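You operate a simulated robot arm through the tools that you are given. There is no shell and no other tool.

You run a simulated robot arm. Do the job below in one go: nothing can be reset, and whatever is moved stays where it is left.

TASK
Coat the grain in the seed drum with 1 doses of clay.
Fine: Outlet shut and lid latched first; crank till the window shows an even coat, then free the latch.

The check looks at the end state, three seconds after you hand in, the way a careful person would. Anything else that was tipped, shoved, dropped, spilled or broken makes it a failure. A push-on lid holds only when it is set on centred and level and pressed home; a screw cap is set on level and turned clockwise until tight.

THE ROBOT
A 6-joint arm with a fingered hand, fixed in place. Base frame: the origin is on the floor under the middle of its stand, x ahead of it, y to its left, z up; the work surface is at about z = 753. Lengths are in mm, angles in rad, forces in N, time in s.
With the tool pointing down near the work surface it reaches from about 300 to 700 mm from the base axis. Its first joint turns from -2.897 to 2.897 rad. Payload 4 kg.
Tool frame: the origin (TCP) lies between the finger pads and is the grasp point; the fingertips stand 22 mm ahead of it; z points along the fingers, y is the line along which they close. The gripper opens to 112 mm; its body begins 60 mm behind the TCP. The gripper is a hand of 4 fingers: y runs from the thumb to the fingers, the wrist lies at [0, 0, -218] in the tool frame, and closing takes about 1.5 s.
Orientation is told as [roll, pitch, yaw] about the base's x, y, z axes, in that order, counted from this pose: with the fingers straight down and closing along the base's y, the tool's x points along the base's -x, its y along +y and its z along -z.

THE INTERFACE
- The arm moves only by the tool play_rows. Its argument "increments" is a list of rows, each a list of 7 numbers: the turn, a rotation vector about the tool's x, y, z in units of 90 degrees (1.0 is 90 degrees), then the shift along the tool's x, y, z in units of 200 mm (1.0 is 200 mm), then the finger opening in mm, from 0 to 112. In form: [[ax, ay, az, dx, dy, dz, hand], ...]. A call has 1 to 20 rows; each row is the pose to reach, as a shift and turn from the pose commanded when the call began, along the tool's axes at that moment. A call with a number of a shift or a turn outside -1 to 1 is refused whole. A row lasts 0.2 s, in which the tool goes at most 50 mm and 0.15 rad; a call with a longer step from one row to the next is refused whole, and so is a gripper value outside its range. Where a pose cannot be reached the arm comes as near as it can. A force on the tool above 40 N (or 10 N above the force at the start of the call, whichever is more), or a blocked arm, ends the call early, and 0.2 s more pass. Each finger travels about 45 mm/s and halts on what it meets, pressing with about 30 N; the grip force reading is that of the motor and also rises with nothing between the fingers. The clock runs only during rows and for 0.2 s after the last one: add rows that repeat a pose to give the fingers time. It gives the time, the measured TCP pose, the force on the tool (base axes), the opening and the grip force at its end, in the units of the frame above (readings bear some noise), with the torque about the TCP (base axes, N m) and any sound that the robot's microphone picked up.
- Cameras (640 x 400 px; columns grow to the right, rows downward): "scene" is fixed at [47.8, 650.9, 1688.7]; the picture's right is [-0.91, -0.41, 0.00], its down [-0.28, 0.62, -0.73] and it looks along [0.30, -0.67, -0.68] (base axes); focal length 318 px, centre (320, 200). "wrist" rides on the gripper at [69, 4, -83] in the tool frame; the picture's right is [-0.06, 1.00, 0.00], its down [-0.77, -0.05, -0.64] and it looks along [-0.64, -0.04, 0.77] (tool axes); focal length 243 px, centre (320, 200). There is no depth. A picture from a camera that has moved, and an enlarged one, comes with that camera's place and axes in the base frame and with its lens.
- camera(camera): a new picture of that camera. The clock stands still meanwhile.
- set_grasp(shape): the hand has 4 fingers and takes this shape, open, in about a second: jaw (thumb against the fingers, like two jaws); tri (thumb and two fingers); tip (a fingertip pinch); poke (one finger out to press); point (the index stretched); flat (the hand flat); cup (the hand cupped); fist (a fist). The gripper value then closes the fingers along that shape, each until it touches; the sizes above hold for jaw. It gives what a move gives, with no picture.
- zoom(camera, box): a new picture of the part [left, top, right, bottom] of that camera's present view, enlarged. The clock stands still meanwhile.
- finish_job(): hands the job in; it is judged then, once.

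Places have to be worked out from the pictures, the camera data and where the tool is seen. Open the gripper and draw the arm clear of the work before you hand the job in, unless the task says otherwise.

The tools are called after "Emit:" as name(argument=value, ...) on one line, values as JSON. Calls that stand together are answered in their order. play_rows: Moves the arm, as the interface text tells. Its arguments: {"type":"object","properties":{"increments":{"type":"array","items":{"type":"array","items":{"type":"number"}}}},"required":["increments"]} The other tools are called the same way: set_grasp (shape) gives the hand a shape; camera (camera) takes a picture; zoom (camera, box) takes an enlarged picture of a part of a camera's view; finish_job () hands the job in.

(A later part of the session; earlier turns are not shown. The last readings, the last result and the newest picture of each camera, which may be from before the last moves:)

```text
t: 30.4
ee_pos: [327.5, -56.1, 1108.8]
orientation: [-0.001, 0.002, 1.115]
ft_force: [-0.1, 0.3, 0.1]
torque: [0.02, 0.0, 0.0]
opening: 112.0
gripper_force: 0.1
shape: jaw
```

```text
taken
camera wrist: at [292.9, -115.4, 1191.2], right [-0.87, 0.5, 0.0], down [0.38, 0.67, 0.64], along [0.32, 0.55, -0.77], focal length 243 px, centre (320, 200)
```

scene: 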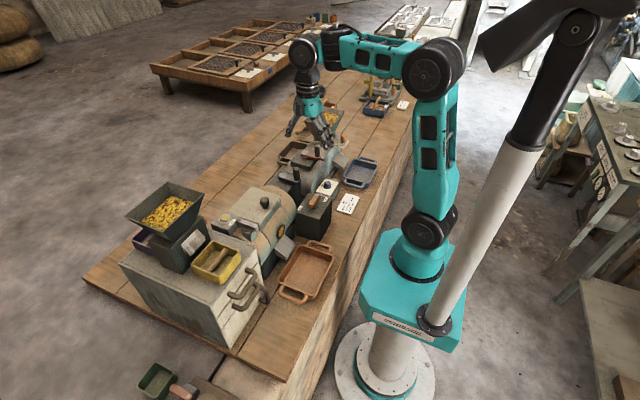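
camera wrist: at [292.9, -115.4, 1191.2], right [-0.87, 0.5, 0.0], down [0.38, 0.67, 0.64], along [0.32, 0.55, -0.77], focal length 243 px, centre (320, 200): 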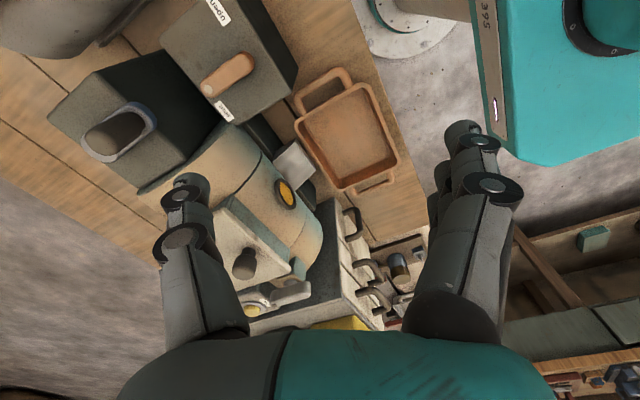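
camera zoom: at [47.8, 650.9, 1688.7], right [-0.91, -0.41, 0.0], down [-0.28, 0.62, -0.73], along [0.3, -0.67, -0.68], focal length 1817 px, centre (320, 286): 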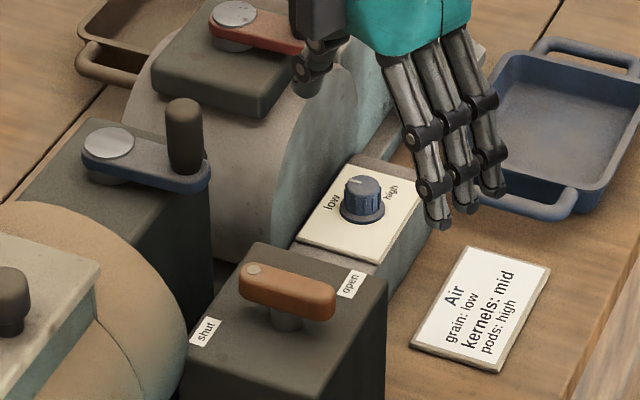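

The lever rests at "shut". Now I'll move over toward the latch, rising and turning the yaw to about 90°.

Emit:
play_rows(increments=[[0, 0, -0.058, -0.1, -0.01, -0.1, 112], [0, 0, -0.116, -0.26, -0.03, -0.206, 112], [0, 0, -0.174, -0.43, -0.045, -0.206, 112], [0, 0, -0.232, -0.6, -0.06, -0.206, 112], [0, 0, -0.29, -0.76, -0.073, -0.206, 112], [0, 0, -0.29, -0.76, -0.073, -0.206, 112]])

Emit:
camera(camera="wrist")

```text
t: 31.8
ee_pos: [406.4, 72.3, 1149.8]
orientation: [-0.001, 0.003, 1.57]
ft_force: [0.3, -0.3, -0.4]
torque: [-0.01, -0.01, 0.02]
opening: 111.8
gripper_force: 0.0
shape: jaw
```

```text
taken
camera wrist: at [403.2, 4.3, 1232.8], right [-1.0, 0.06, 0.0], down [0.05, 0.77, 0.64], along [0.04, 0.64, -0.77], focal length 243 px, centre (320, 200)
```

wrist: 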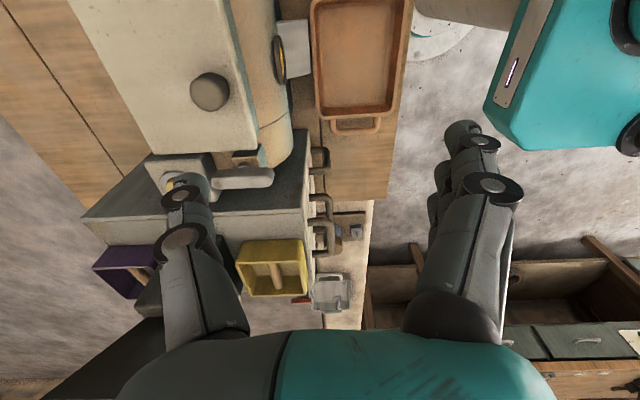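

Yaw is 90° and the latch is in view. I'll zoom in on the latch, lid edge, and clay button.

Emit:
zoom(camera="wrist", box=[130, 100, 330, 225])

Emit:
zoom(camera="scene", box=[200, 180, 300, 250])

```text
3.20 times, centred on (230, 162) of wrist
camera zoom: at [403.2, 4.3, 1232.8], right [-1.0, 0.06, 0.0], down [0.05, 0.77, 0.64], along [0.04, 0.64, -0.77], focal length 776 px, centre (608, 320)
```

zoom: 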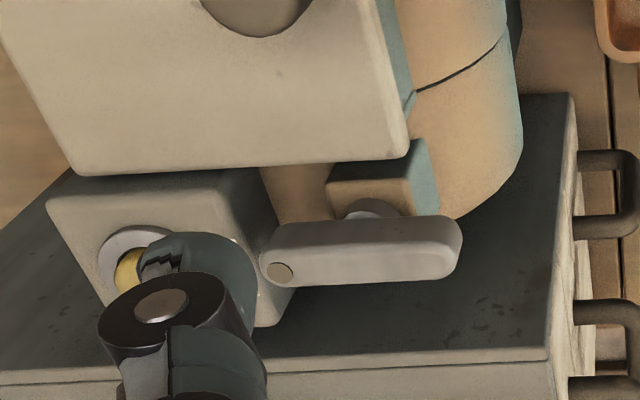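

```text
5.71 times, centred on (250, 215) of scene
camera zoom: at [47.8, 650.9, 1688.7], right [-0.91, -0.41, 0.0], down [-0.28, 0.62, -0.73], along [0.3, -0.67, -0.68], focal length 1817 px, centre (720, 114)
```

zoom: 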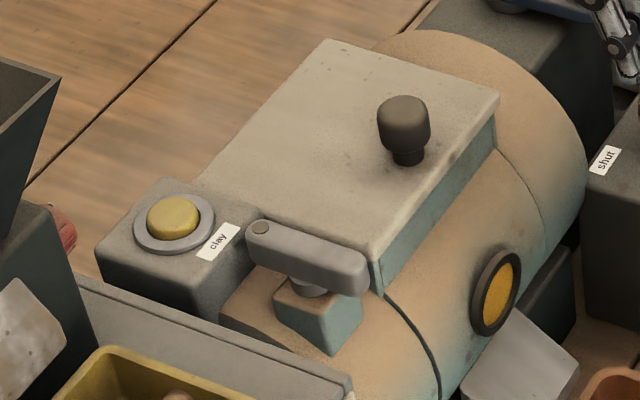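

The bar spans x≈465–540 at y≈160, pivots about (501,160), with its underside just above the lid top (~990). I'll bring the thumb above the spot beside the bar's dotted end on the +y side, at z≈1100 first.

Emit:
play_rows(increments=[[0, 0, 0, -0.15, -0.07, 0, 112], [0, 0, 0, -0.3, -0.15, 0, 112], [0, 0, 0, -0.45, -0.22, 0.08, 112], [0, 0, 0, -0.54, -0.27, 0.2, 112], [0, 0, 0, -0.54, -0.27, 0.25, 112], [0, 0, 0, -0.54, -0.27, 0.25, 112]])

Emit:
camera(camera="wrist")

Emit:
zoom(camera="scene", box=[130, 150, 310, 276])

```text
t: 33.2
ee_pos: [460.8, 180.9, 1098.4]
orientation: [-0.001, 0.004, 1.569]
ft_force: [-0.4, -0.1, 0.1]
torque: [-0.03, 0.01, 0.01]
opening: 111.8
gripper_force: 0.1
shape: jaw
```

```text
taken
camera wrist: at [457.7, 113.0, 1182.2], right [-1.0, 0.07, 0.0], down [0.05, 0.77, 0.64], along [0.04, 0.64, -0.77], focal length 243 px, centre (320, 200)
```

wrist: 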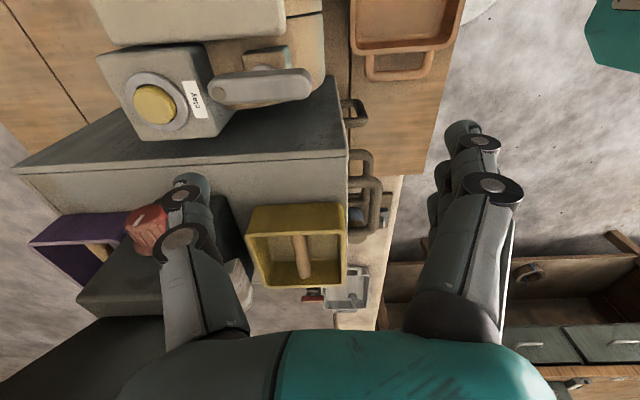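

```text
3.17 times, centred on (220, 213) of scene
camera zoom: at [47.8, 650.9, 1688.7], right [-0.91, -0.41, 0.0], down [-0.28, 0.62, -0.73], along [0.3, -0.67, -0.68], focal length 1009 px, centre (638, 159)
```

zoom: 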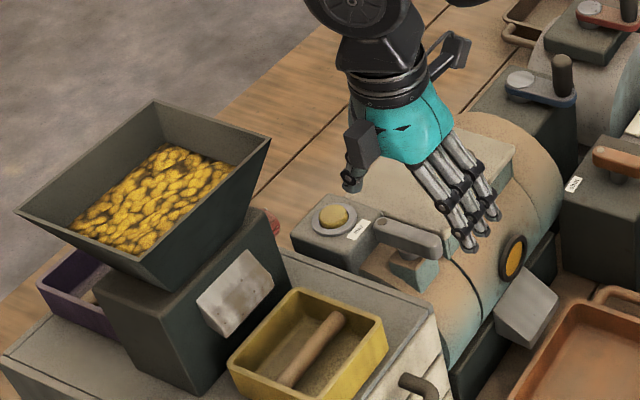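

The thumb is over the gap between the latch bar and the cabinet, with the button box edge at about x 554. I'll lower it to tip z≈994 beside the bar.

Emit:
play_rows(increments=[[0, 0, 0, 0, 0, 0.12, 112], [0, 0, 0, 0, 0, 0.24, 112], [0, 0, 0, 0, 0, 0.34, 112], [0, 0, 0, 0, 0, 0.41, 112], [0, 0, 0, 0, 0, 0.41, 112]])

Emit:
camera(camera="wrist")

Emit:
zoom(camera="scene", box=[200, 170, 300, 240])

```text
t: 34.4
ee_pos: [460.8, 181.3, 1017.2]
orientation: [0.0, 0.007, 1.569]
ft_force: [-0.2, -0.3, 0.2]
torque: [-0.01, -0.03, -0.03]
opening: 111.9
gripper_force: 0.2
shape: jaw
```

```text
taken
camera wrist: at [457.5, 112.3, 1100.1], right [-1.0, 0.07, 0.0], down [0.05, 0.77, 0.64], along [0.04, 0.64, -0.77], focal length 243 px, centre (320, 200)
```

wrist: 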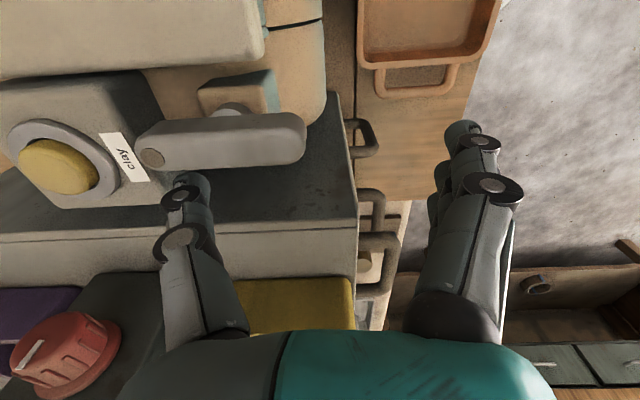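

```text
5.71 times, centred on (250, 205) of scene
camera zoom: at [47.8, 650.9, 1688.7], right [-0.91, -0.41, 0.0], down [-0.28, 0.62, -0.73], along [0.3, -0.67, -0.68], focal length 1817 px, centre (720, 171)
```

zoom: 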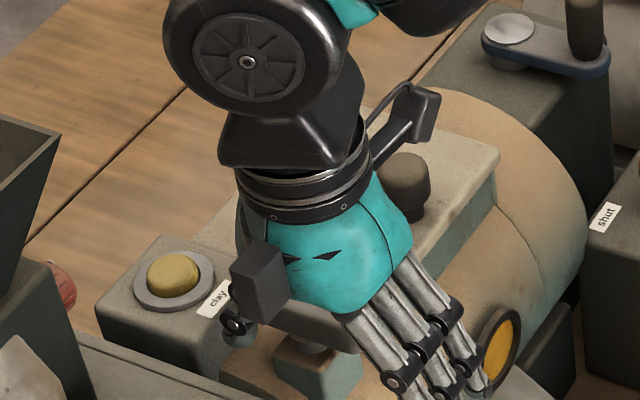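

The thumb is beside the bar's dotted end. I'll push it toward −y (clockwise, over the lid) partway and check whether the bar turns.

Emit:
play_rows(increments=[[0, 0, 0, 0.015, 0.002, 0, 112], [0, 0, 0, 0.03, 0.005, 0, 112], [0, 0, 0, 0.056, -0.005, 0, 112], [0, 0, 0, 0.083, -0.015, 0, 112], [0, 0, 0, 0.11, -0.016, 0, 112], [0, 0, 0, 0.14, -0.017, 0, 112], [0, 0, 0, 0.14, -0.017, 0, 112]])

Emit:
camera(camera="wrist")

```text
t: 35.6
ee_pos: [464.2, 169.9, 1017.6]
orientation: [-0.005, -0.009, 1.594]
ft_force: [-0.5, 13.7, -1.7]
torque: [0.15, 0.07, 0.85]
opening: 112.2
gripper_force: 0.1
shape: jaw
stopped in row 5: the force on the tool passed its limit at 45 N (the readings are from after the stop); the commanded pose is now the measured one
```

```text
taken
camera wrist: at [461.3, 99.7, 1099.9], right [-1.0, 0.04, 0.0], down [0.03, 0.76, 0.65], along [0.03, 0.65, -0.76], focal length 243 px, centre (320, 200)
```

wrist: 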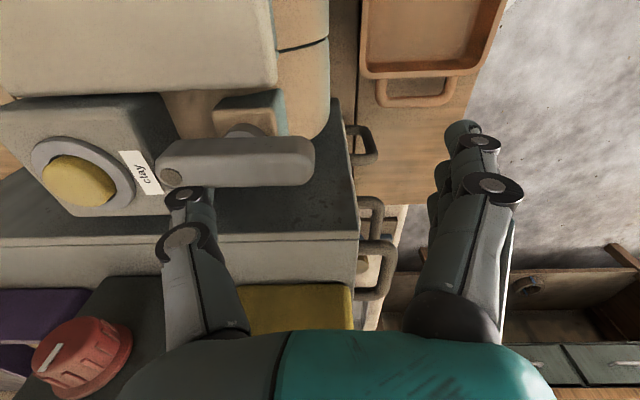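

The bar is blocked in the clockwise direction (45 N) and didn't turn, so it must swing the other way. I'll back off and slide the thumb along to the bar's plain −x end.

Emit:
play_rows(increments=[[0, 0, 0.005, -0.03, 0, 0, 112], [-0.003, 0.006, 0.015, -0.065, 0.005, 0, 112], [-0.003, 0.006, 0.015, -0.065, 0.105, 0, 112], [-0.003, 0.006, 0.015, -0.065, 0.205, 0, 112], [-0.003, 0.006, 0.015, -0.065, 0.3, 0, 112], [-0.003, 0.006, 0.015, -0.065, 0.305, 0, 112]])

Emit:
camera(camera="wrist")

```text
t: 37.0
ee_pos: [401.6, 179.5, 1016.3]
orientation: [0.0, 0.004, 1.565]
ft_force: [0.4, -1.0, 0.0]
torque: [0.01, 0.0, -0.03]
opening: 111.8
gripper_force: 0.1
shape: jaw
```

```text
taken
camera wrist: at [398.4, 110.4, 1100.4], right [-1.0, 0.07, 0.0], down [0.05, 0.77, 0.64], along [0.04, 0.64, -0.77], focal length 243 px, centre (320, 200)
```

wrist: 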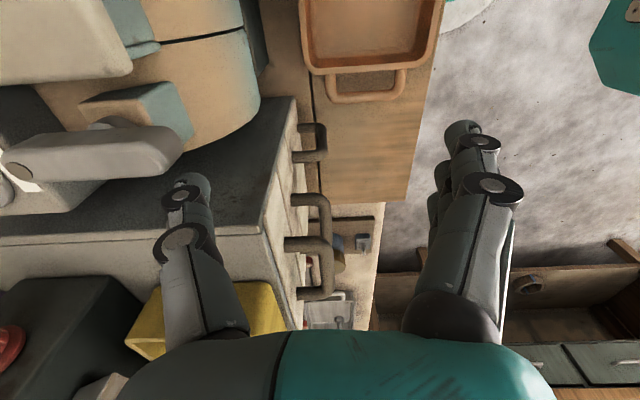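

The thumb is beside the bar's −x end. I'll push this end toward −y partway and check.

Emit:
play_rows(increments=[[0, 0, 0, 0.012, -0.006, 0, 112], [0, 0, 0, 0.025, -0.012, 0, 112], [0, 0, 0, 0.051, -0.002, 0, 112], [0, 0, 0, 0.078, 0.0085, 0, 112], [0, 0, 0, 0.106, 0.009, 0, 112], [0, 0, 0, 0.135, 0.0095, 0, 112], [0, 0, 0, 0.135, 0.0095, 0, 112]])

Emit:
camera(camera="wrist")

```text
t: 38.6
ee_pos: [399.8, 151.7, 1016.8]
orientation: [0.001, 0.004, 1.565]
ft_force: [-0.6, 0.3, 1.0]
torque: [0.0, 0.0, 0.06]
opening: 111.9
gripper_force: 0.1
shape: jaw
```

```text
taken
camera wrist: at [396.7, 83.2, 1100.5], right [-1.0, 0.07, 0.0], down [0.05, 0.77, 0.64], along [0.04, 0.64, -0.77], focal length 243 px, centre (320, 200)
```

wrist: 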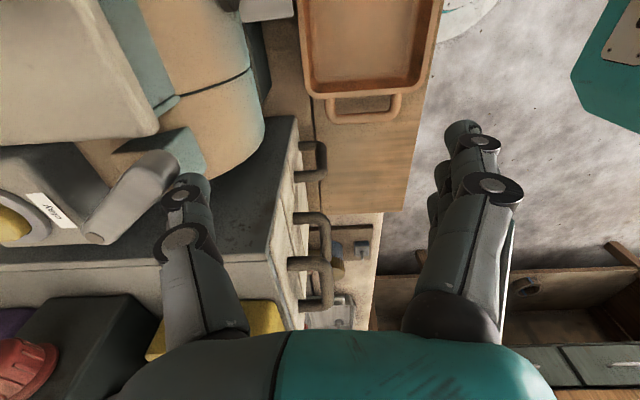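

The bar turns freely this way. I'll continue the arc so that its plain end swings over the lid.

Emit:
play_rows(increments=[[0, 0, 0, 0.027, -0.009, 0, 112], [0, 0, 0, 0.0535, -0.018, 0, 112], [0, 0, 0, 0.076, -0.036, 0, 112], [0, 0, 0, 0.098, -0.0535, 0, 112], [0, 0, 0, 0.115, -0.0765, 0, 112], [0, 0, 0, 0.1275, -0.1015, 0, 112], [0, 0, 0, 0.1275, -0.1015, 0, 112]])

Emit:
camera(camera="wrist")

Emit:
zoom(camera="scene", box=[200, 170, 300, 240])

```text
t: 40.2
ee_pos: [420.4, 126.7, 1017.1]
orientation: [0.001, 0.004, 1.564]
ft_force: [0.2, -0.8, 0.4]
torque: [0.02, 0.0, -0.03]
opening: 112.2
gripper_force: 0.1
shape: jaw
```

```text
taken
camera wrist: at [416.6, 57.9, 1100.7], right [-1.0, 0.07, 0.0], down [0.05, 0.77, 0.64], along [0.04, 0.64, -0.77], focal length 243 px, centre (320, 200)
```

wrist: 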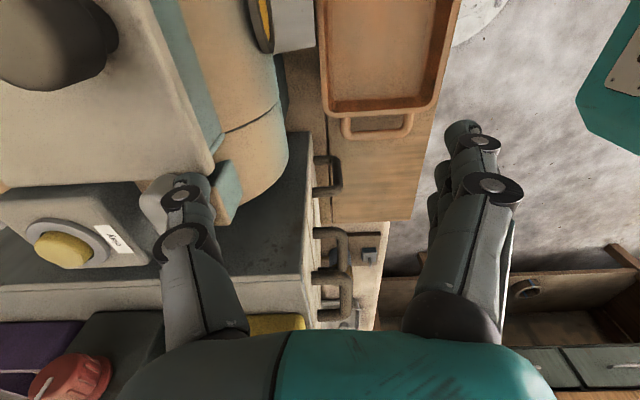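

```text
5.71 times, centred on (250, 205) of scene
camera zoom: at [47.8, 650.9, 1688.7], right [-0.91, -0.41, 0.0], down [-0.28, 0.62, -0.73], along [0.3, -0.67, -0.68], focal length 1817 px, centre (720, 171)
```

zoom: 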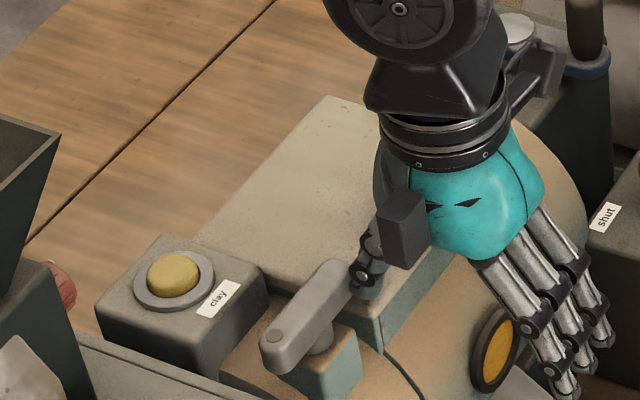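

The bar is nearly across, about 8° short of square and overlapping the lid edge. I'll push on toward +x until it meets its stop.

Emit:
play_rows(increments=[[0, 0, 0, 0, -0.015, 0, 112], [0, 0, 0, 0, -0.03, 0, 112], [0, 0, 0, 0, -0.045, 0, 112], [0, 0, 0, 0, -0.06, 0, 112], [0, 0, 0, 0, -0.06, 0, 112]])

Emit:
zoom(camera="scene", box=[200, 170, 300, 240])

```text
t: 41.4
ee_pos: [431.9, 125.9, 1017.7]
orientation: [-0.001, 0.004, 1.566]
ft_force: [-10.2, 0.0, 4.4]
torque: [0.0, -0.03, 0.07]
opening: 111.1
gripper_force: 0.0
shape: jaw
```

```text
5.71 times, centred on (250, 205) of scene
camera zoom: at [47.8, 650.9, 1688.7], right [-0.91, -0.41, 0.0], down [-0.28, 0.62, -0.73], along [0.3, -0.67, -0.68], focal length 1817 px, centre (720, 171)
```

zoom: 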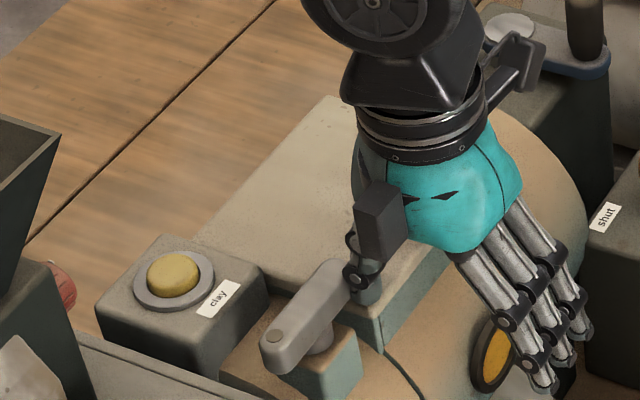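

The bar didn't move further, force rose to 10 N, and the dot's projected position matches an exact 90° turn, so the latch is home. I'll back the thumb off toward −x and rise to view it.

Emit:
play_rows(increments=[[0, 0, 0, 0, 0.04, 0, 112], [0, 0, 0, 0, 0.1, 0, 112], [0, 0, 0, 0, 0.12, -0.12, 112], [0, 0, 0, 0, 0.12, -0.3, 112], [0, 0, 0, 0, 0.12, -0.45, 112], [0, 0, 0, 0, 0.12, -0.45, 112]])

Emit:
camera(camera="wrist")

Emit:
zoom(camera="scene", box=[200, 170, 300, 240])

```text
t: 42.8
ee_pos: [408.4, 126.6, 1108.4]
orientation: [0.001, 0.003, 1.566]
ft_force: [-0.3, -0.1, 0.2]
torque: [0.01, 0.01, 0.0]
opening: 112.0
gripper_force: 0.1
shape: jaw
```

```text
taken
camera wrist: at [405.1, 57.9, 1191.8], right [-1.0, 0.07, 0.0], down [0.05, 0.77, 0.64], along [0.04, 0.64, -0.77], focal length 243 px, centre (320, 200)
```

wrist: 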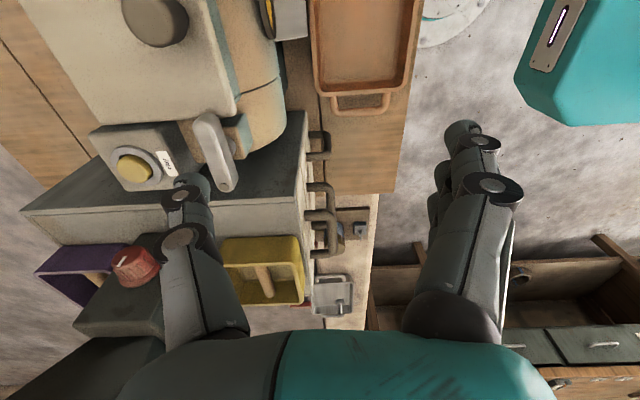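

```text
5.71 times, centred on (250, 205) of scene
camera zoom: at [47.8, 650.9, 1688.7], right [-0.91, -0.41, 0.0], down [-0.28, 0.62, -0.73], along [0.3, -0.67, -0.68], focal length 1817 px, centre (720, 171)
```

zoom: 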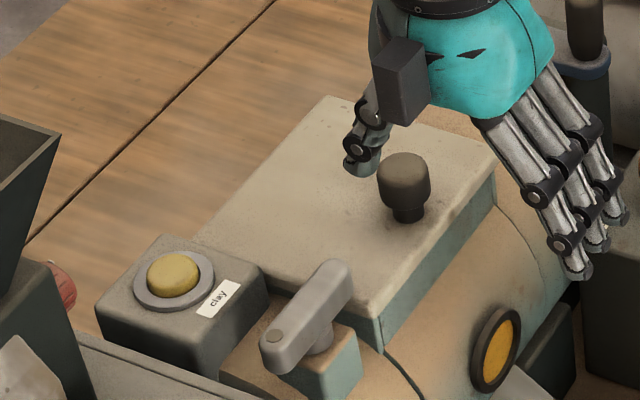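

The latch bar lies over the lid edge. Next is the clay button at about (582,166,1000): I'll bring the thumb above it and descend to a hover.

Emit:
play_rows(increments=[[0, 0, 0, -0.06, -0.17, 0, 112], [0, 0, 0, -0.12, -0.34, 0, 112], [0, 0, 0, -0.18, -0.48, 0, 112], [0, 0, 0, -0.192, -0.518, 0.1, 112], [0, 0, 0, -0.192, -0.518, 0.22, 112], [0, 0, 0, -0.192, -0.518, 0.3, 112], [0, 0, 0, -0.192, -0.518, 0.3, 112]])

Emit:
camera(camera="wrist")

Emit:
zoom(camera="scene", box=[180, 150, 300, 234])

```text
t: 44.4
ee_pos: [511.2, 165.2, 1045.8]
orientation: [0.0, 0.003, 1.565]
ft_force: [0.1, 0.1, 0.3]
torque: [-0.02, 0.04, -0.02]
opening: 111.9
gripper_force: 0.0
shape: jaw
```

```text
taken
camera wrist: at [508.3, 96.6, 1130.0], right [-1.0, 0.07, 0.0], down [0.05, 0.77, 0.64], along [0.04, 0.64, -0.77], focal length 243 px, centre (320, 200)
```

wrist: 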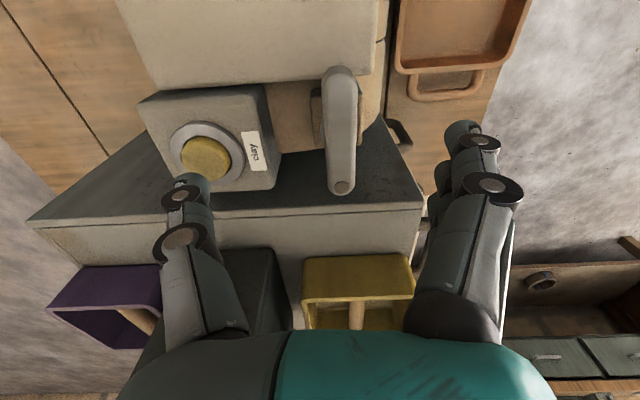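

```text
4.76 times, centred on (240, 192) of scene
camera zoom: at [47.8, 650.9, 1688.7], right [-0.91, -0.41, 0.0], down [-0.28, 0.62, -0.73], along [0.3, -0.67, -0.68], focal length 1514 px, centre (701, 238)
```

zoom: 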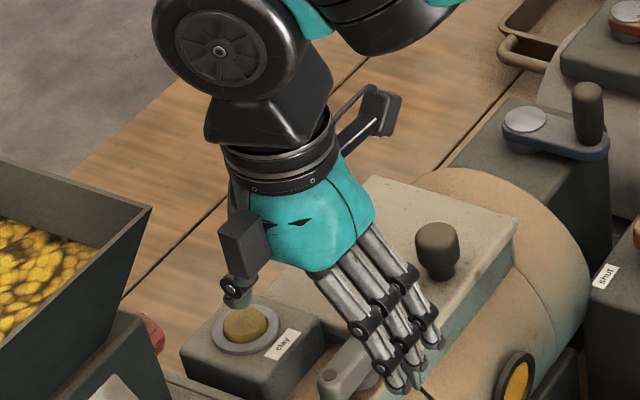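

The thumb tip (≈582,167) is directly above the button (≈580,166). I'll descend to near contact, then press slowly, watching force and sound.

Emit:
play_rows(increments=[[0, 0, 0, 0, 0.005, 0.04, 112], [0, 0, 0, 0, 0.008, 0.08, 112], [0, 0, 0, 0, 0.008, 0.1, 112], [0, 0, 0, 0, 0.008, 0.115, 112], [0, 0, 0, 0, 0.008, 0.125, 112], [0, 0, 0, 0, 0.008, 0.135, 112]])

```text
t: 45.8
ee_pos: [511.1, 164.2, 1021.2]
orientation: [-0.003, 0.002, 1.566]
ft_force: [-8.5, 0.4, 21.6]
torque: [0.03, -1.36, 0.0]
opening: 112.3
gripper_force: 0.0
shape: jaw
heard: click
```

A click was heard at about 22 N, so the button has registered one press. I'll release straight up and look.

Emit:
play_rows(increments=[[0, 0, 0, 0, 0, -0.1, 112], [0, 0, 0, 0, 0, -0.25, 112], [0, 0, 0, 0, 0, -0.4, 112], [0, 0, 0, 0, 0, -0.45, 112]])

Emit:
zoom(camera="scene", box=[200, 180, 300, 250])

Emit:
camera(camera="wrist")

```text
t: 46.8
ee_pos: [510.8, 164.1, 1109.9]
orientation: [-0.001, 0.003, 1.566]
ft_force: [0.2, -0.9, 0.2]
torque: [-0.03, 0.02, -0.02]
opening: 112.0
gripper_force: 0.0
shape: jaw
```

```text
5.71 times, centred on (250, 215) of scene
camera zoom: at [47.8, 650.9, 1688.7], right [-0.91, -0.41, 0.0], down [-0.28, 0.62, -0.73], along [0.3, -0.67, -0.68], focal length 1817 px, centre (720, 114)
```

zoom: 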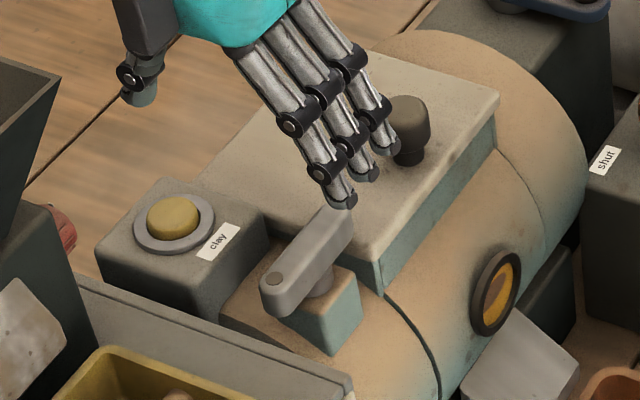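

```text
taken
camera wrist: at [507.2, 95.7, 1193.7], right [-1.0, 0.07, 0.0], down [0.05, 0.77, 0.64], along [0.04, 0.64, -0.77], focal length 243 px, centre (320, 200)
```

wrist: 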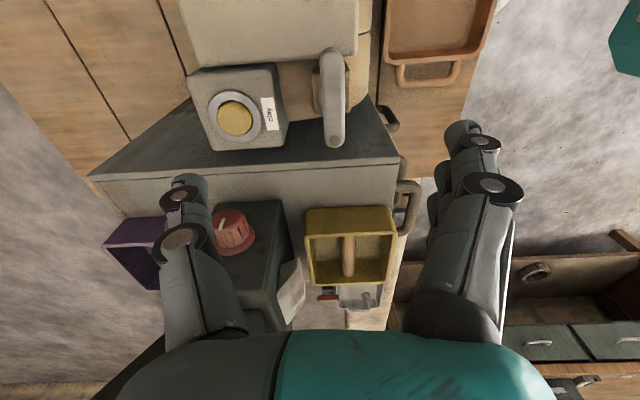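

The window seems to show a patch of clay now. I'll zoom in on it for a reference before cranking.

Emit:
zoom(camera="scene", box=[270, 215, 300, 240])

Emit:
zoom(camera="scene", box=[270, 150, 350, 206])

```text
16.00 times, centred on (285, 228) of scene
camera zoom: at [47.8, 650.9, 1688.7], right [-0.91, -0.41, 0.0], down [-0.28, 0.62, -0.73], along [0.3, -0.67, -0.68], focal length 5087 px, centre (880, -240)
```

zoom: 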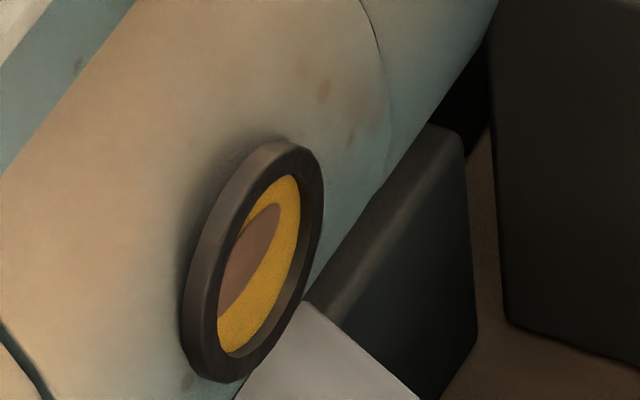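

```text
7.14 times, centred on (310, 178) of scene
camera zoom: at [47.8, 650.9, 1688.7], right [-0.91, -0.41, 0.0], down [-0.28, 0.62, -0.73], along [0.3, -0.67, -0.68], focal length 2271 px, centre (391, 357)
```

zoom: 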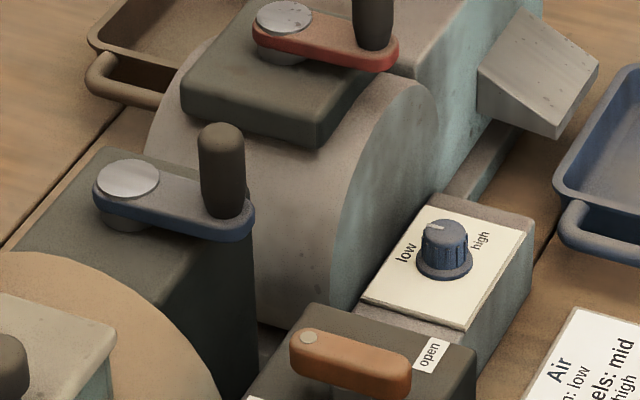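

One dose of clay is visible as a blob in the window. From two views I place the crank axle at about (542,-123) and its knob at (488,-123), z 966–1013, so radius ≈54 mm. I'll swing the yaw back to 0 while moving toward the crank.

Emit:
play_rows(increments=[[0, 0, 0.0833, 0.0625, 0.004, 0, 112], [0, 0, 0.1667, 0.125, 0.008, 0, 112], [0, 0, 0.25, 0.1875, 0.012, 0, 112], [0, 0, 0.3333, 0.25, 0.016, 0, 112], [0, 0, 0.4167, 0.3125, 0.02, 0, 112], [0, 0, 0.5, 0.375, 0.025, 0, 112], [0, 0, 0.5833, 0.4375, 0.029, 0, 112], [0, 0, 0.6667, 0.5, 0.033, 0, 112], [0, 0, 0.75, 0.5625, 0.037, 0, 112], [0, 0, 0.8333, 0.625, 0.042, 0, 112], [0, 0, 0.9167, 0.6875, 0.046, 0, 112], [0, 0, 0.997, 0.75, 0.05, 0, 112], [0, 0, 0.997, 0.75, 0.05, 0, 112]])

Emit:
play_rows(increments=[[0, 0, 0, 0.015, -0.17, 0, 112], [0, 0, 0, 0.03, -0.34, 0, 112], [0, 0, 0, 0.05, -0.51, 0, 112], [0, 0, 0, 0.065, -0.64, 0, 60], [0, 0, 0, 0.065, -0.685, 0, 60], [0, 0, 0, 0.065, -0.685, 0, 60], [0, 0, 0, 0.065, -0.685, 0, 60]])

Emit:
camera(camera="wrist")

Emit:
zoom(camera="scene", box=[250, 120, 370, 204])

```text
t: 49.6
ee_pos: [499.4, 14.4, 1110.8]
orientation: [-0.005, 0.0, -0.002]
ft_force: [-0.5, 0.2, -0.1]
torque: [-0.03, -0.04, 0.01]
opening: 112.1
gripper_force: 0.0
shape: jaw
```

```text
t: 51.2
ee_pos: [486.3, -121.7, 1111.7]
orientation: [-0.002, 0.0, 0.0]
ft_force: [-0.3, -0.9, -0.1]
torque: [0.05, 0.02, -0.03]
opening: 60.7
gripper_force: 0.1
shape: jaw
```

```text
taken
camera wrist: at [418.4, -116.9, 1193.6], right [0.06, 1.0, 0.0], down [0.77, -0.05, 0.64], along [0.64, -0.04, -0.77], focal length 243 px, centre (320, 200)
```

wrist: 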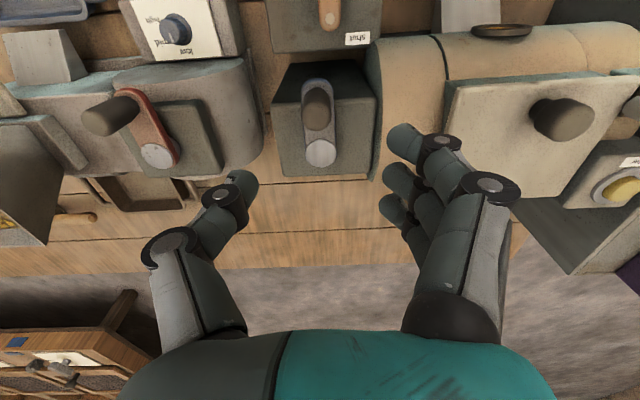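

```text
4.76 times, centred on (310, 162) of scene
camera zoom: at [47.8, 650.9, 1688.7], right [-0.91, -0.41, 0.0], down [-0.28, 0.62, -0.73], along [0.3, -0.67, -0.68], focal length 1514 px, centre (368, 381)
```

zoom: 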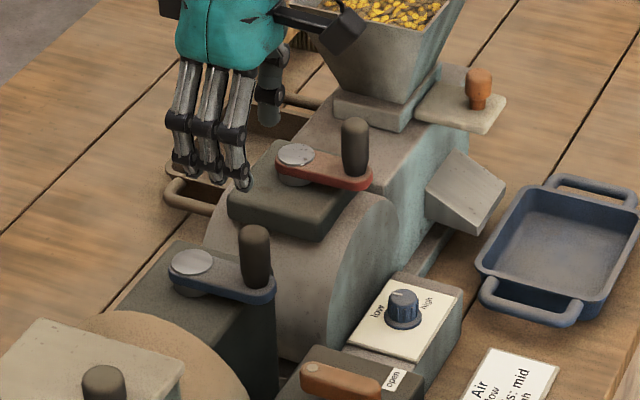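

The knob lies between thumb and fingers directly below. I'll descend around it with 60 mm opening to TCP z≈1010.

Emit:
play_rows(increments=[[0, 0, 0, 0.011, -0.006, 0.12, 60], [0, 0, 0, 0.011, -0.006, 0.26, 60], [0, 0, 0, 0.011, -0.006, 0.38, 60], [0, 0, 0, 0.011, -0.006, 0.46, 60], [0, 0, 0, 0.011, -0.006, 0.508, 60], [0, 0, 0, 0.011, -0.006, 0.508, 60]])

Emit:
camera(camera="wrist")

Emit:
zoom(camera="scene", box=[270, 140, 350, 196])

```text
t: 52.6
ee_pos: [483.8, -124.3, 1008.9]
orientation: [-0.002, 0.0, -0.001]
ft_force: [0.4, 0.2, 0.2]
torque: [-0.05, -0.01, 0.0]
opening: 60.8
gripper_force: 0.1
shape: jaw
```

```text
taken
camera wrist: at [415.8, -118.4, 1092.3], right [0.06, 1.0, 0.0], down [0.77, -0.05, 0.64], along [0.64, -0.04, -0.77], focal length 243 px, centre (320, 200)
```

wrist: 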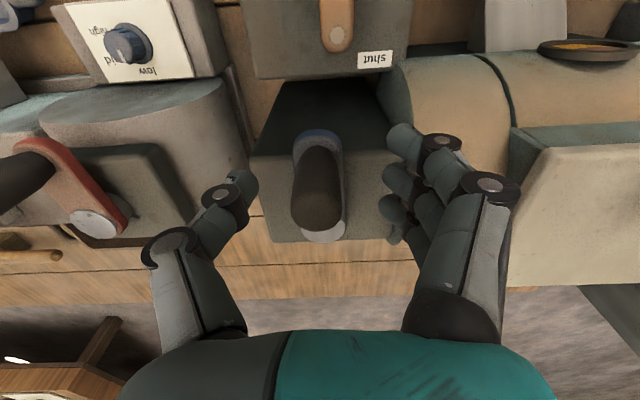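

```text
7.14 times, centred on (310, 168) of scene
camera zoom: at [47.8, 650.9, 1688.7], right [-0.91, -0.41, 0.0], down [-0.28, 0.62, -0.73], along [0.3, -0.67, -0.68], focal length 2271 px, centre (391, 429)
```

zoom: 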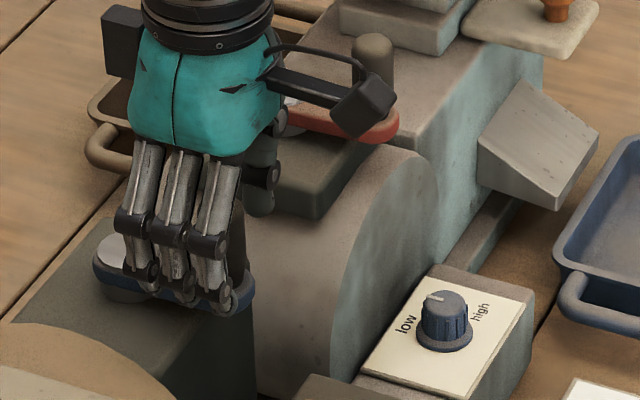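

The knob sits between thumb and middle finger, with fingertips at about z 987. I'll close on it.

Emit:
play_rows(increments=[[0, 0, 0, 0, 0, 0, 10], [0, 0, 0, 0, 0, 0, 10], [0, 0, 0, 0, 0, 0, 10], [0, 0, 0, 0, 0, 0, 10], [0, 0, 0, 0, 0, 0, 10], [0, 0, 0, 0, 0, 0, 10]])

Emit:
camera(camera="wrist")

Emit:
zoom(camera="scene", box=[270, 140, 350, 196])

```text
t: 54.0
ee_pos: [484.6, -123.7, 1009.1]
orientation: [-0.004, 0.0, -0.002]
ft_force: [1.4, -1.5, -4.2]
torque: [0.12, -0.02, -0.09]
opening: 2.6
gripper_force: 30.1
shape: jaw
```

```text
taken
camera wrist: at [416.0, -118.5, 1092.2], right [0.06, 1.0, 0.0], down [0.77, -0.05, 0.64], along [0.64, -0.04, -0.77], focal length 243 px, centre (320, 200)
```

wrist: 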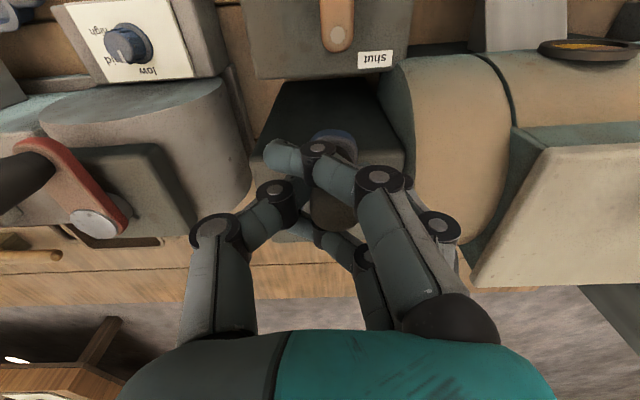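

```text
7.14 times, centred on (310, 168) of scene
camera zoom: at [47.8, 650.9, 1688.7], right [-0.91, -0.41, 0.0], down [-0.28, 0.62, -0.73], along [0.3, -0.67, -0.68], focal length 2271 px, centre (391, 429)
```

zoom: 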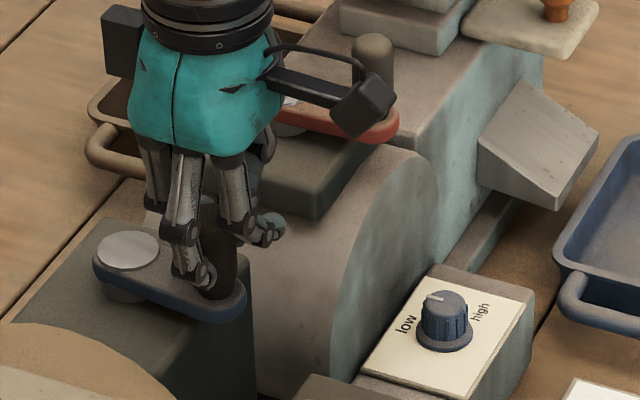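

The index and ring fingers have wrapped either side of the knob with thumb and middle finger gripping it. I'll try a small arc about the axle, 45° toward −y, and watch the forces.

Emit:
play_rows(increments=[[0, 0, 0, -0.0034, -0.0426, 0, 10], [0, 0, 0, -0.0133, -0.0842, 0, 10], [0, 0, 0, -0.0297, -0.1237, 0, 10], [0, 0, 0, -0.052, -0.1602, 0, 10], [0, 0, 0, -0.0798, -0.1927, 0, 10], [0, 0, 0, -0.0798, -0.1927, 0, 10]])

Emit:
zoom(camera="scene", box=[270, 140, 350, 196])

Emit:
camera(camera="wrist")

Emit:
zoom(camera="scene", box=[270, 215, 300, 240])

```text
t: 55.4
ee_pos: [499.2, -164.4, 1009.2]
orientation: [-0.004, -0.001, -0.004]
ft_force: [-25.2, -15.4, -3.6]
torque: [0.15, -0.07, 0.3]
opening: 1.2
gripper_force: 29.4
shape: jaw
```

```text
7.14 times, centred on (310, 168) of scene
camera zoom: at [47.8, 650.9, 1688.7], right [-0.91, -0.41, 0.0], down [-0.28, 0.62, -0.73], along [0.3, -0.67, -0.68], focal length 2271 px, centre (391, 429)
```

zoom: 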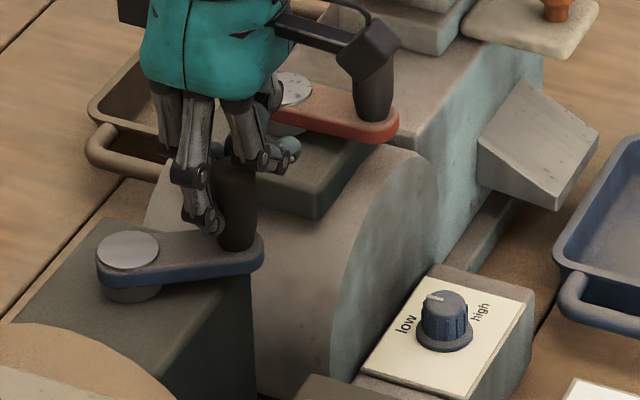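

```text
taken
camera wrist: at [431.3, -158.4, 1093.3], right [0.07, 1.0, 0.0], down [0.77, -0.05, 0.64], along [0.64, -0.05, -0.77], focal length 243 px, centre (320, 200)
```

wrist: 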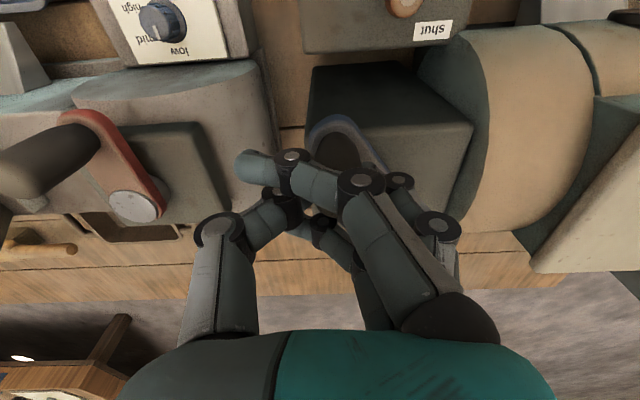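

```text
16.00 times, centred on (285, 228) of scene
camera zoom: at [47.8, 650.9, 1688.7], right [-0.91, -0.41, 0.0], down [-0.28, 0.62, -0.73], along [0.3, -0.67, -0.68], focal length 5087 px, centre (880, -240)
```

zoom: 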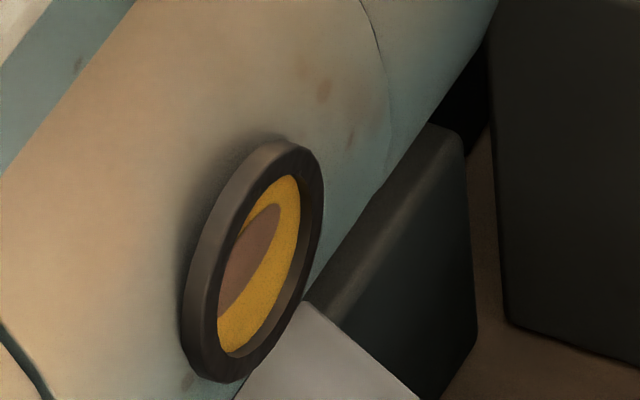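

The crank turned about 31° with almost no tangential resistance; the 29 N force is radial, so the knob is off-centre in the grip. I'll zoom in on the grip to see where the knob sits.

Emit:
zoom(camera="wrist", box=[180, 90, 480, 280])

Emit:
zoom(camera="scene", box=[280, 145, 320, 180])

```text
2.11 times, centred on (330, 185) of wrist
camera zoom: at [431.3, -158.4, 1093.3], right [0.07, 1.0, 0.0], down [0.77, -0.05, 0.64], along [0.64, -0.05, -0.77], focal length 511 px, centre (299, 232)
```

zoom: 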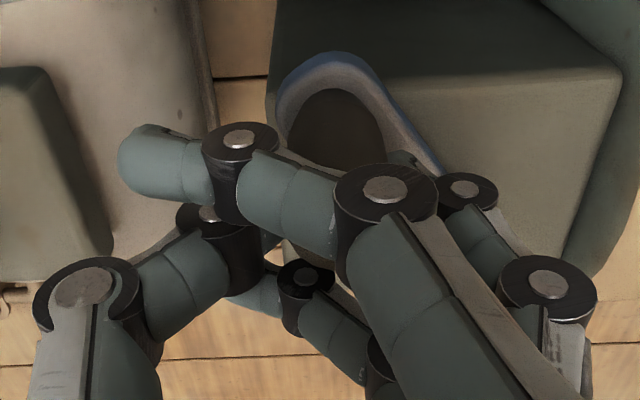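

```text
11.43 times, centred on (300, 162) of scene
camera zoom: at [47.8, 650.9, 1688.7], right [-0.91, -0.41, 0.0], down [-0.28, 0.62, -0.73], along [0.3, -0.67, -0.68], focal length 3634 px, centre (549, 629)
```

zoom: 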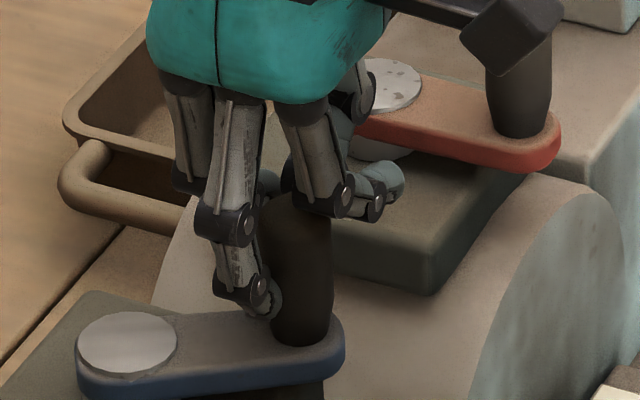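

The knob is caged between index, middle and thumb but about 14 mm off the tool centre. I'll follow the circle again with that offset allowed for, from 211° to about 301°, and check the forces.

Emit:
play_rows(increments=[[0, 0, 0, 0.03, -0.017, 0, 10], [0, 0, 0, 0.005, -0.0515, 0, 10], [0, 0, 0, -0.0245, -0.082, 0, 10], [0, 0, 0, -0.059, -0.1075, 0, 10], [0, 0, 0, -0.097, -0.1275, 0, 10], [0, 0, 0, -0.1375, -0.141, 0, 10], [0, 0, 0, -0.18, -0.148, 0, 10], [0, 0, 0, -0.2225, -0.1485, 0, 10], [0, 0, 0, -0.265, -0.142, 0, 10], [0, 0, 0, -0.3055, -0.129, 0, 10], [0, 0, 0, -0.344, -0.11, 0, 10]])

Emit:
zoom(camera="scene", box=[270, 135, 330, 180])

Emit:
camera(camera="wrist")

```text
t: 57.8
ee_pos: [569.2, -184.8, 1010.8]
orientation: [-0.002, -0.001, -0.001]
ft_force: [2.7, -13.2, 19.2]
torque: [0.05, 0.43, 0.31]
opening: 0.0
gripper_force: 29.8
shape: jaw
```

```text
8.89 times, centred on (300, 158) of scene
camera zoom: at [47.8, 650.9, 1688.7], right [-0.91, -0.41, 0.0], down [-0.28, 0.62, -0.73], along [0.3, -0.67, -0.68], focal length 2826 px, centre (498, 578)
```

zoom: 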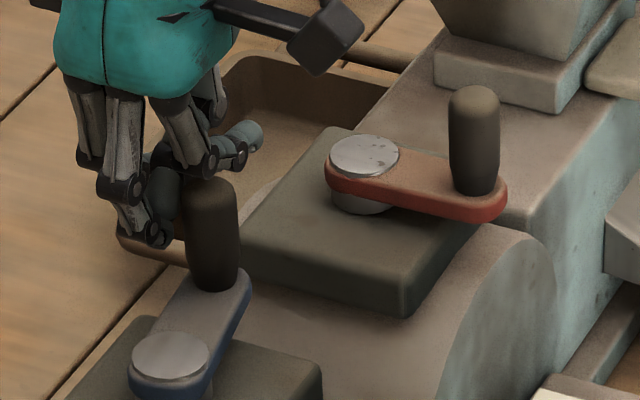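

```text
taken
camera wrist: at [501.6, -179.7, 1093.5], right [0.06, 1.0, 0.0], down [0.76, -0.05, 0.64], along [0.64, -0.04, -0.77], focal length 243 px, centre (320, 200)
```

wrist: 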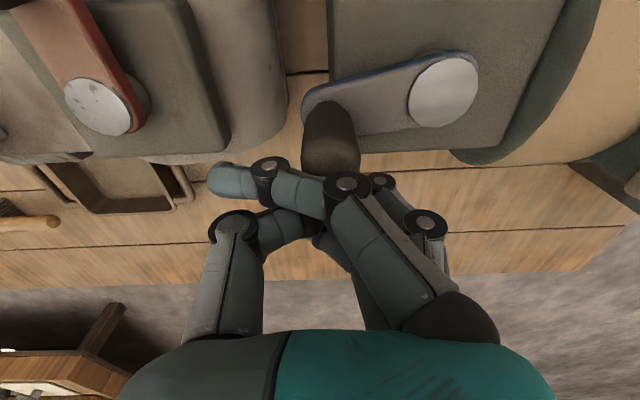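

The knob slipped out past the index finger; the crank stands at roughly 255°. I'll lift clear, open, and switch to pushing the knob round with the thumb as a post.

Emit:
play_rows(increments=[[0, 0, 0, -0.01, 0, -0.05, 10], [0, 0, 0, -0.02, 0, -0.15, 10], [0, 0, 0, -0.02, 0, -0.3, 10], [0, 0, 0, -0.02, 0, -0.45, 60], [0, 0, 0, -0.02, 0, -0.5, 112], [0, 0, 0, -0.02, 0, -0.5, 112], [0, 0, 0, -0.02, 0, -0.5, 112], [0, 0, 0, -0.02, 0, -0.5, 112], [0, 0, 0, -0.02, 0, -0.5, 112], [0, 0, 0, -0.02, 0, -0.5, 112]])

Emit:
camera(camera="wrist")

Emit:
zoom(camera="scene", box=[250, 130, 350, 200])

Emit:
zoom(camera="scene", box=[200, 170, 330, 260])

```text
t: 60.0
ee_pos: [572.9, -183.7, 1108.9]
orientation: [-0.004, 0.0, 0.0]
ft_force: [0.0, -0.8, 0.0]
torque: [0.01, 0.02, -0.01]
opening: 112.1
gripper_force: 0.2
shape: jaw
```

```text
taken
camera wrist: at [505.0, -179.0, 1192.4], right [0.06, 1.0, 0.0], down [0.77, -0.05, 0.64], along [0.64, -0.04, -0.77], focal length 243 px, centre (320, 200)
```

wrist: 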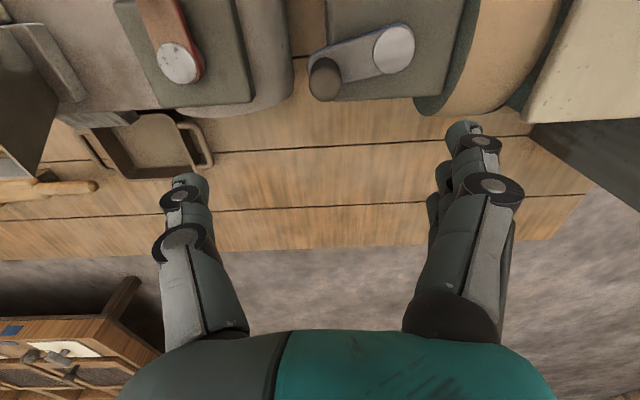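

```text
5.71 times, centred on (300, 165) of scene
camera zoom: at [47.8, 650.9, 1688.7], right [-0.91, -0.41, 0.0], down [-0.28, 0.62, -0.73], along [0.3, -0.67, -0.68], focal length 1817 px, centre (434, 400)
```

zoom: 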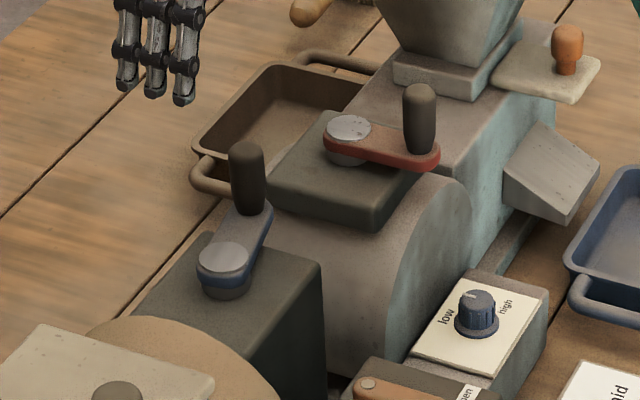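

```text
4.44 times, centred on (265, 215) of scene
camera zoom: at [47.8, 650.9, 1688.7], right [-0.91, -0.41, 0.0], down [-0.28, 0.62, -0.73], along [0.3, -0.67, -0.68], focal length 1413 px, centre (564, 133)
```

zoom: 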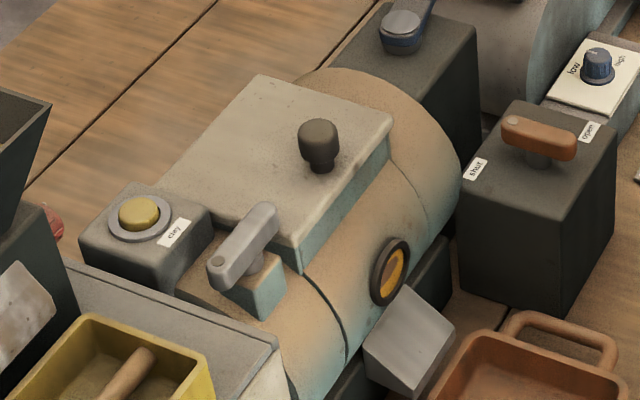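

The crank now stands near 280° with the knob at about (552,-178). I'll yaw the hand about 55° so the fingers trail toward −x, and place the thumb behind the knob, still high.

Emit:
play_rows(increments=[[0, 0, -0.0764, 0.068, 0.029, 0, 112], [0, 0, -0.1528, 0.136, 0.058, 0, 112], [0, 0, -0.2291, 0.2035, 0.0866, 0, 112], [0, 0, -0.3055, 0.271, 0.1155, 0, 112], [0, 0, -0.3819, 0.339, 0.144, 0, 112], [0, 0, -0.4583, 0.407, 0.173, 0, 112], [0, 0, -0.5346, 0.4747, 0.202, 0, 112], [0, 0, -0.611, 0.5425, 0.231, 0, 112], [0, 0, -0.611, 0.5425, 0.231, 0, 112]])

Emit:
camera(camera="wrist")

```text
t: 62.0
ee_pos: [464.4, -137.1, 1109.5]
orientation: [-0.003, 0.003, 0.961]
ft_force: [0.6, -1.0, -0.1]
torque: [-0.01, 0.01, 0.03]
opening: 111.9
gripper_force: 0.0
shape: jaw
```

```text
taken
camera wrist: at [422.7, -191.0, 1193.0], right [-0.78, 0.62, 0.0], down [0.48, 0.6, 0.64], along [0.4, 0.5, -0.77], focal length 243 px, centre (320, 200)
```

wrist: 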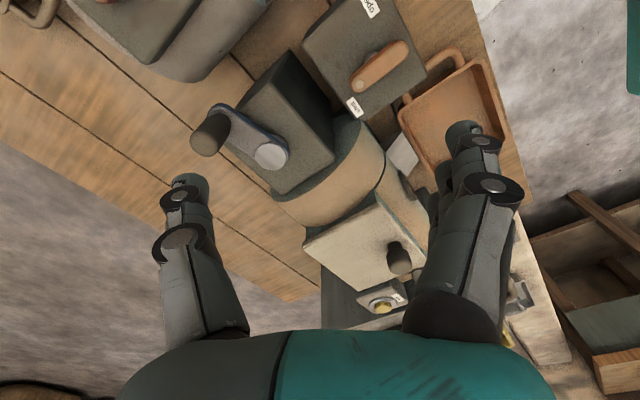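

The thumb (≈523,-177) is behind the knob (≈553,-179) as planned. I'll descend to thumb tip z≈990.

Emit:
play_rows(increments=[[0, 0, 0, 0, 0, 0.12, 112], [0, 0, 0, 0, 0, 0.26, 112], [0, 0, 0, 0, 0, 0.4, 112], [0, 0, 0, 0, 0, 0.4875, 112], [0, 0, 0, 0, 0, 0.4875, 112]])

Emit:
camera(camera="wrist")

```text
t: 63.2
ee_pos: [464.0, -136.7, 1012.4]
orientation: [-0.003, 0.004, 0.96]
ft_force: [-0.1, 0.3, 0.0]
torque: [-0.01, -0.03, 0.02]
opening: 112.1
gripper_force: 0.1
shape: jaw
```

```text
taken
camera wrist: at [422.5, -190.9, 1095.2], right [-0.78, 0.63, 0.0], down [0.48, 0.6, 0.64], along [0.4, 0.5, -0.77], focal length 243 px, centre (320, 200)
```

wrist: 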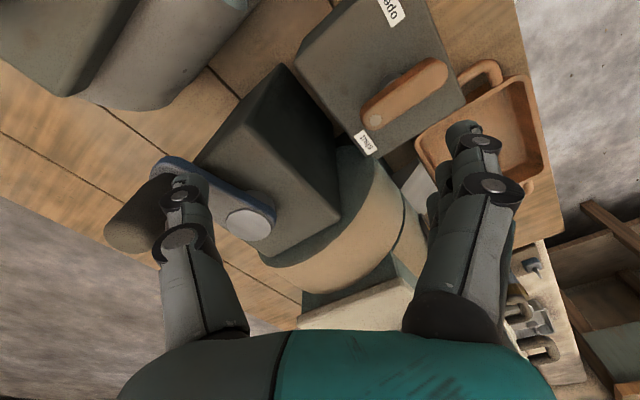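

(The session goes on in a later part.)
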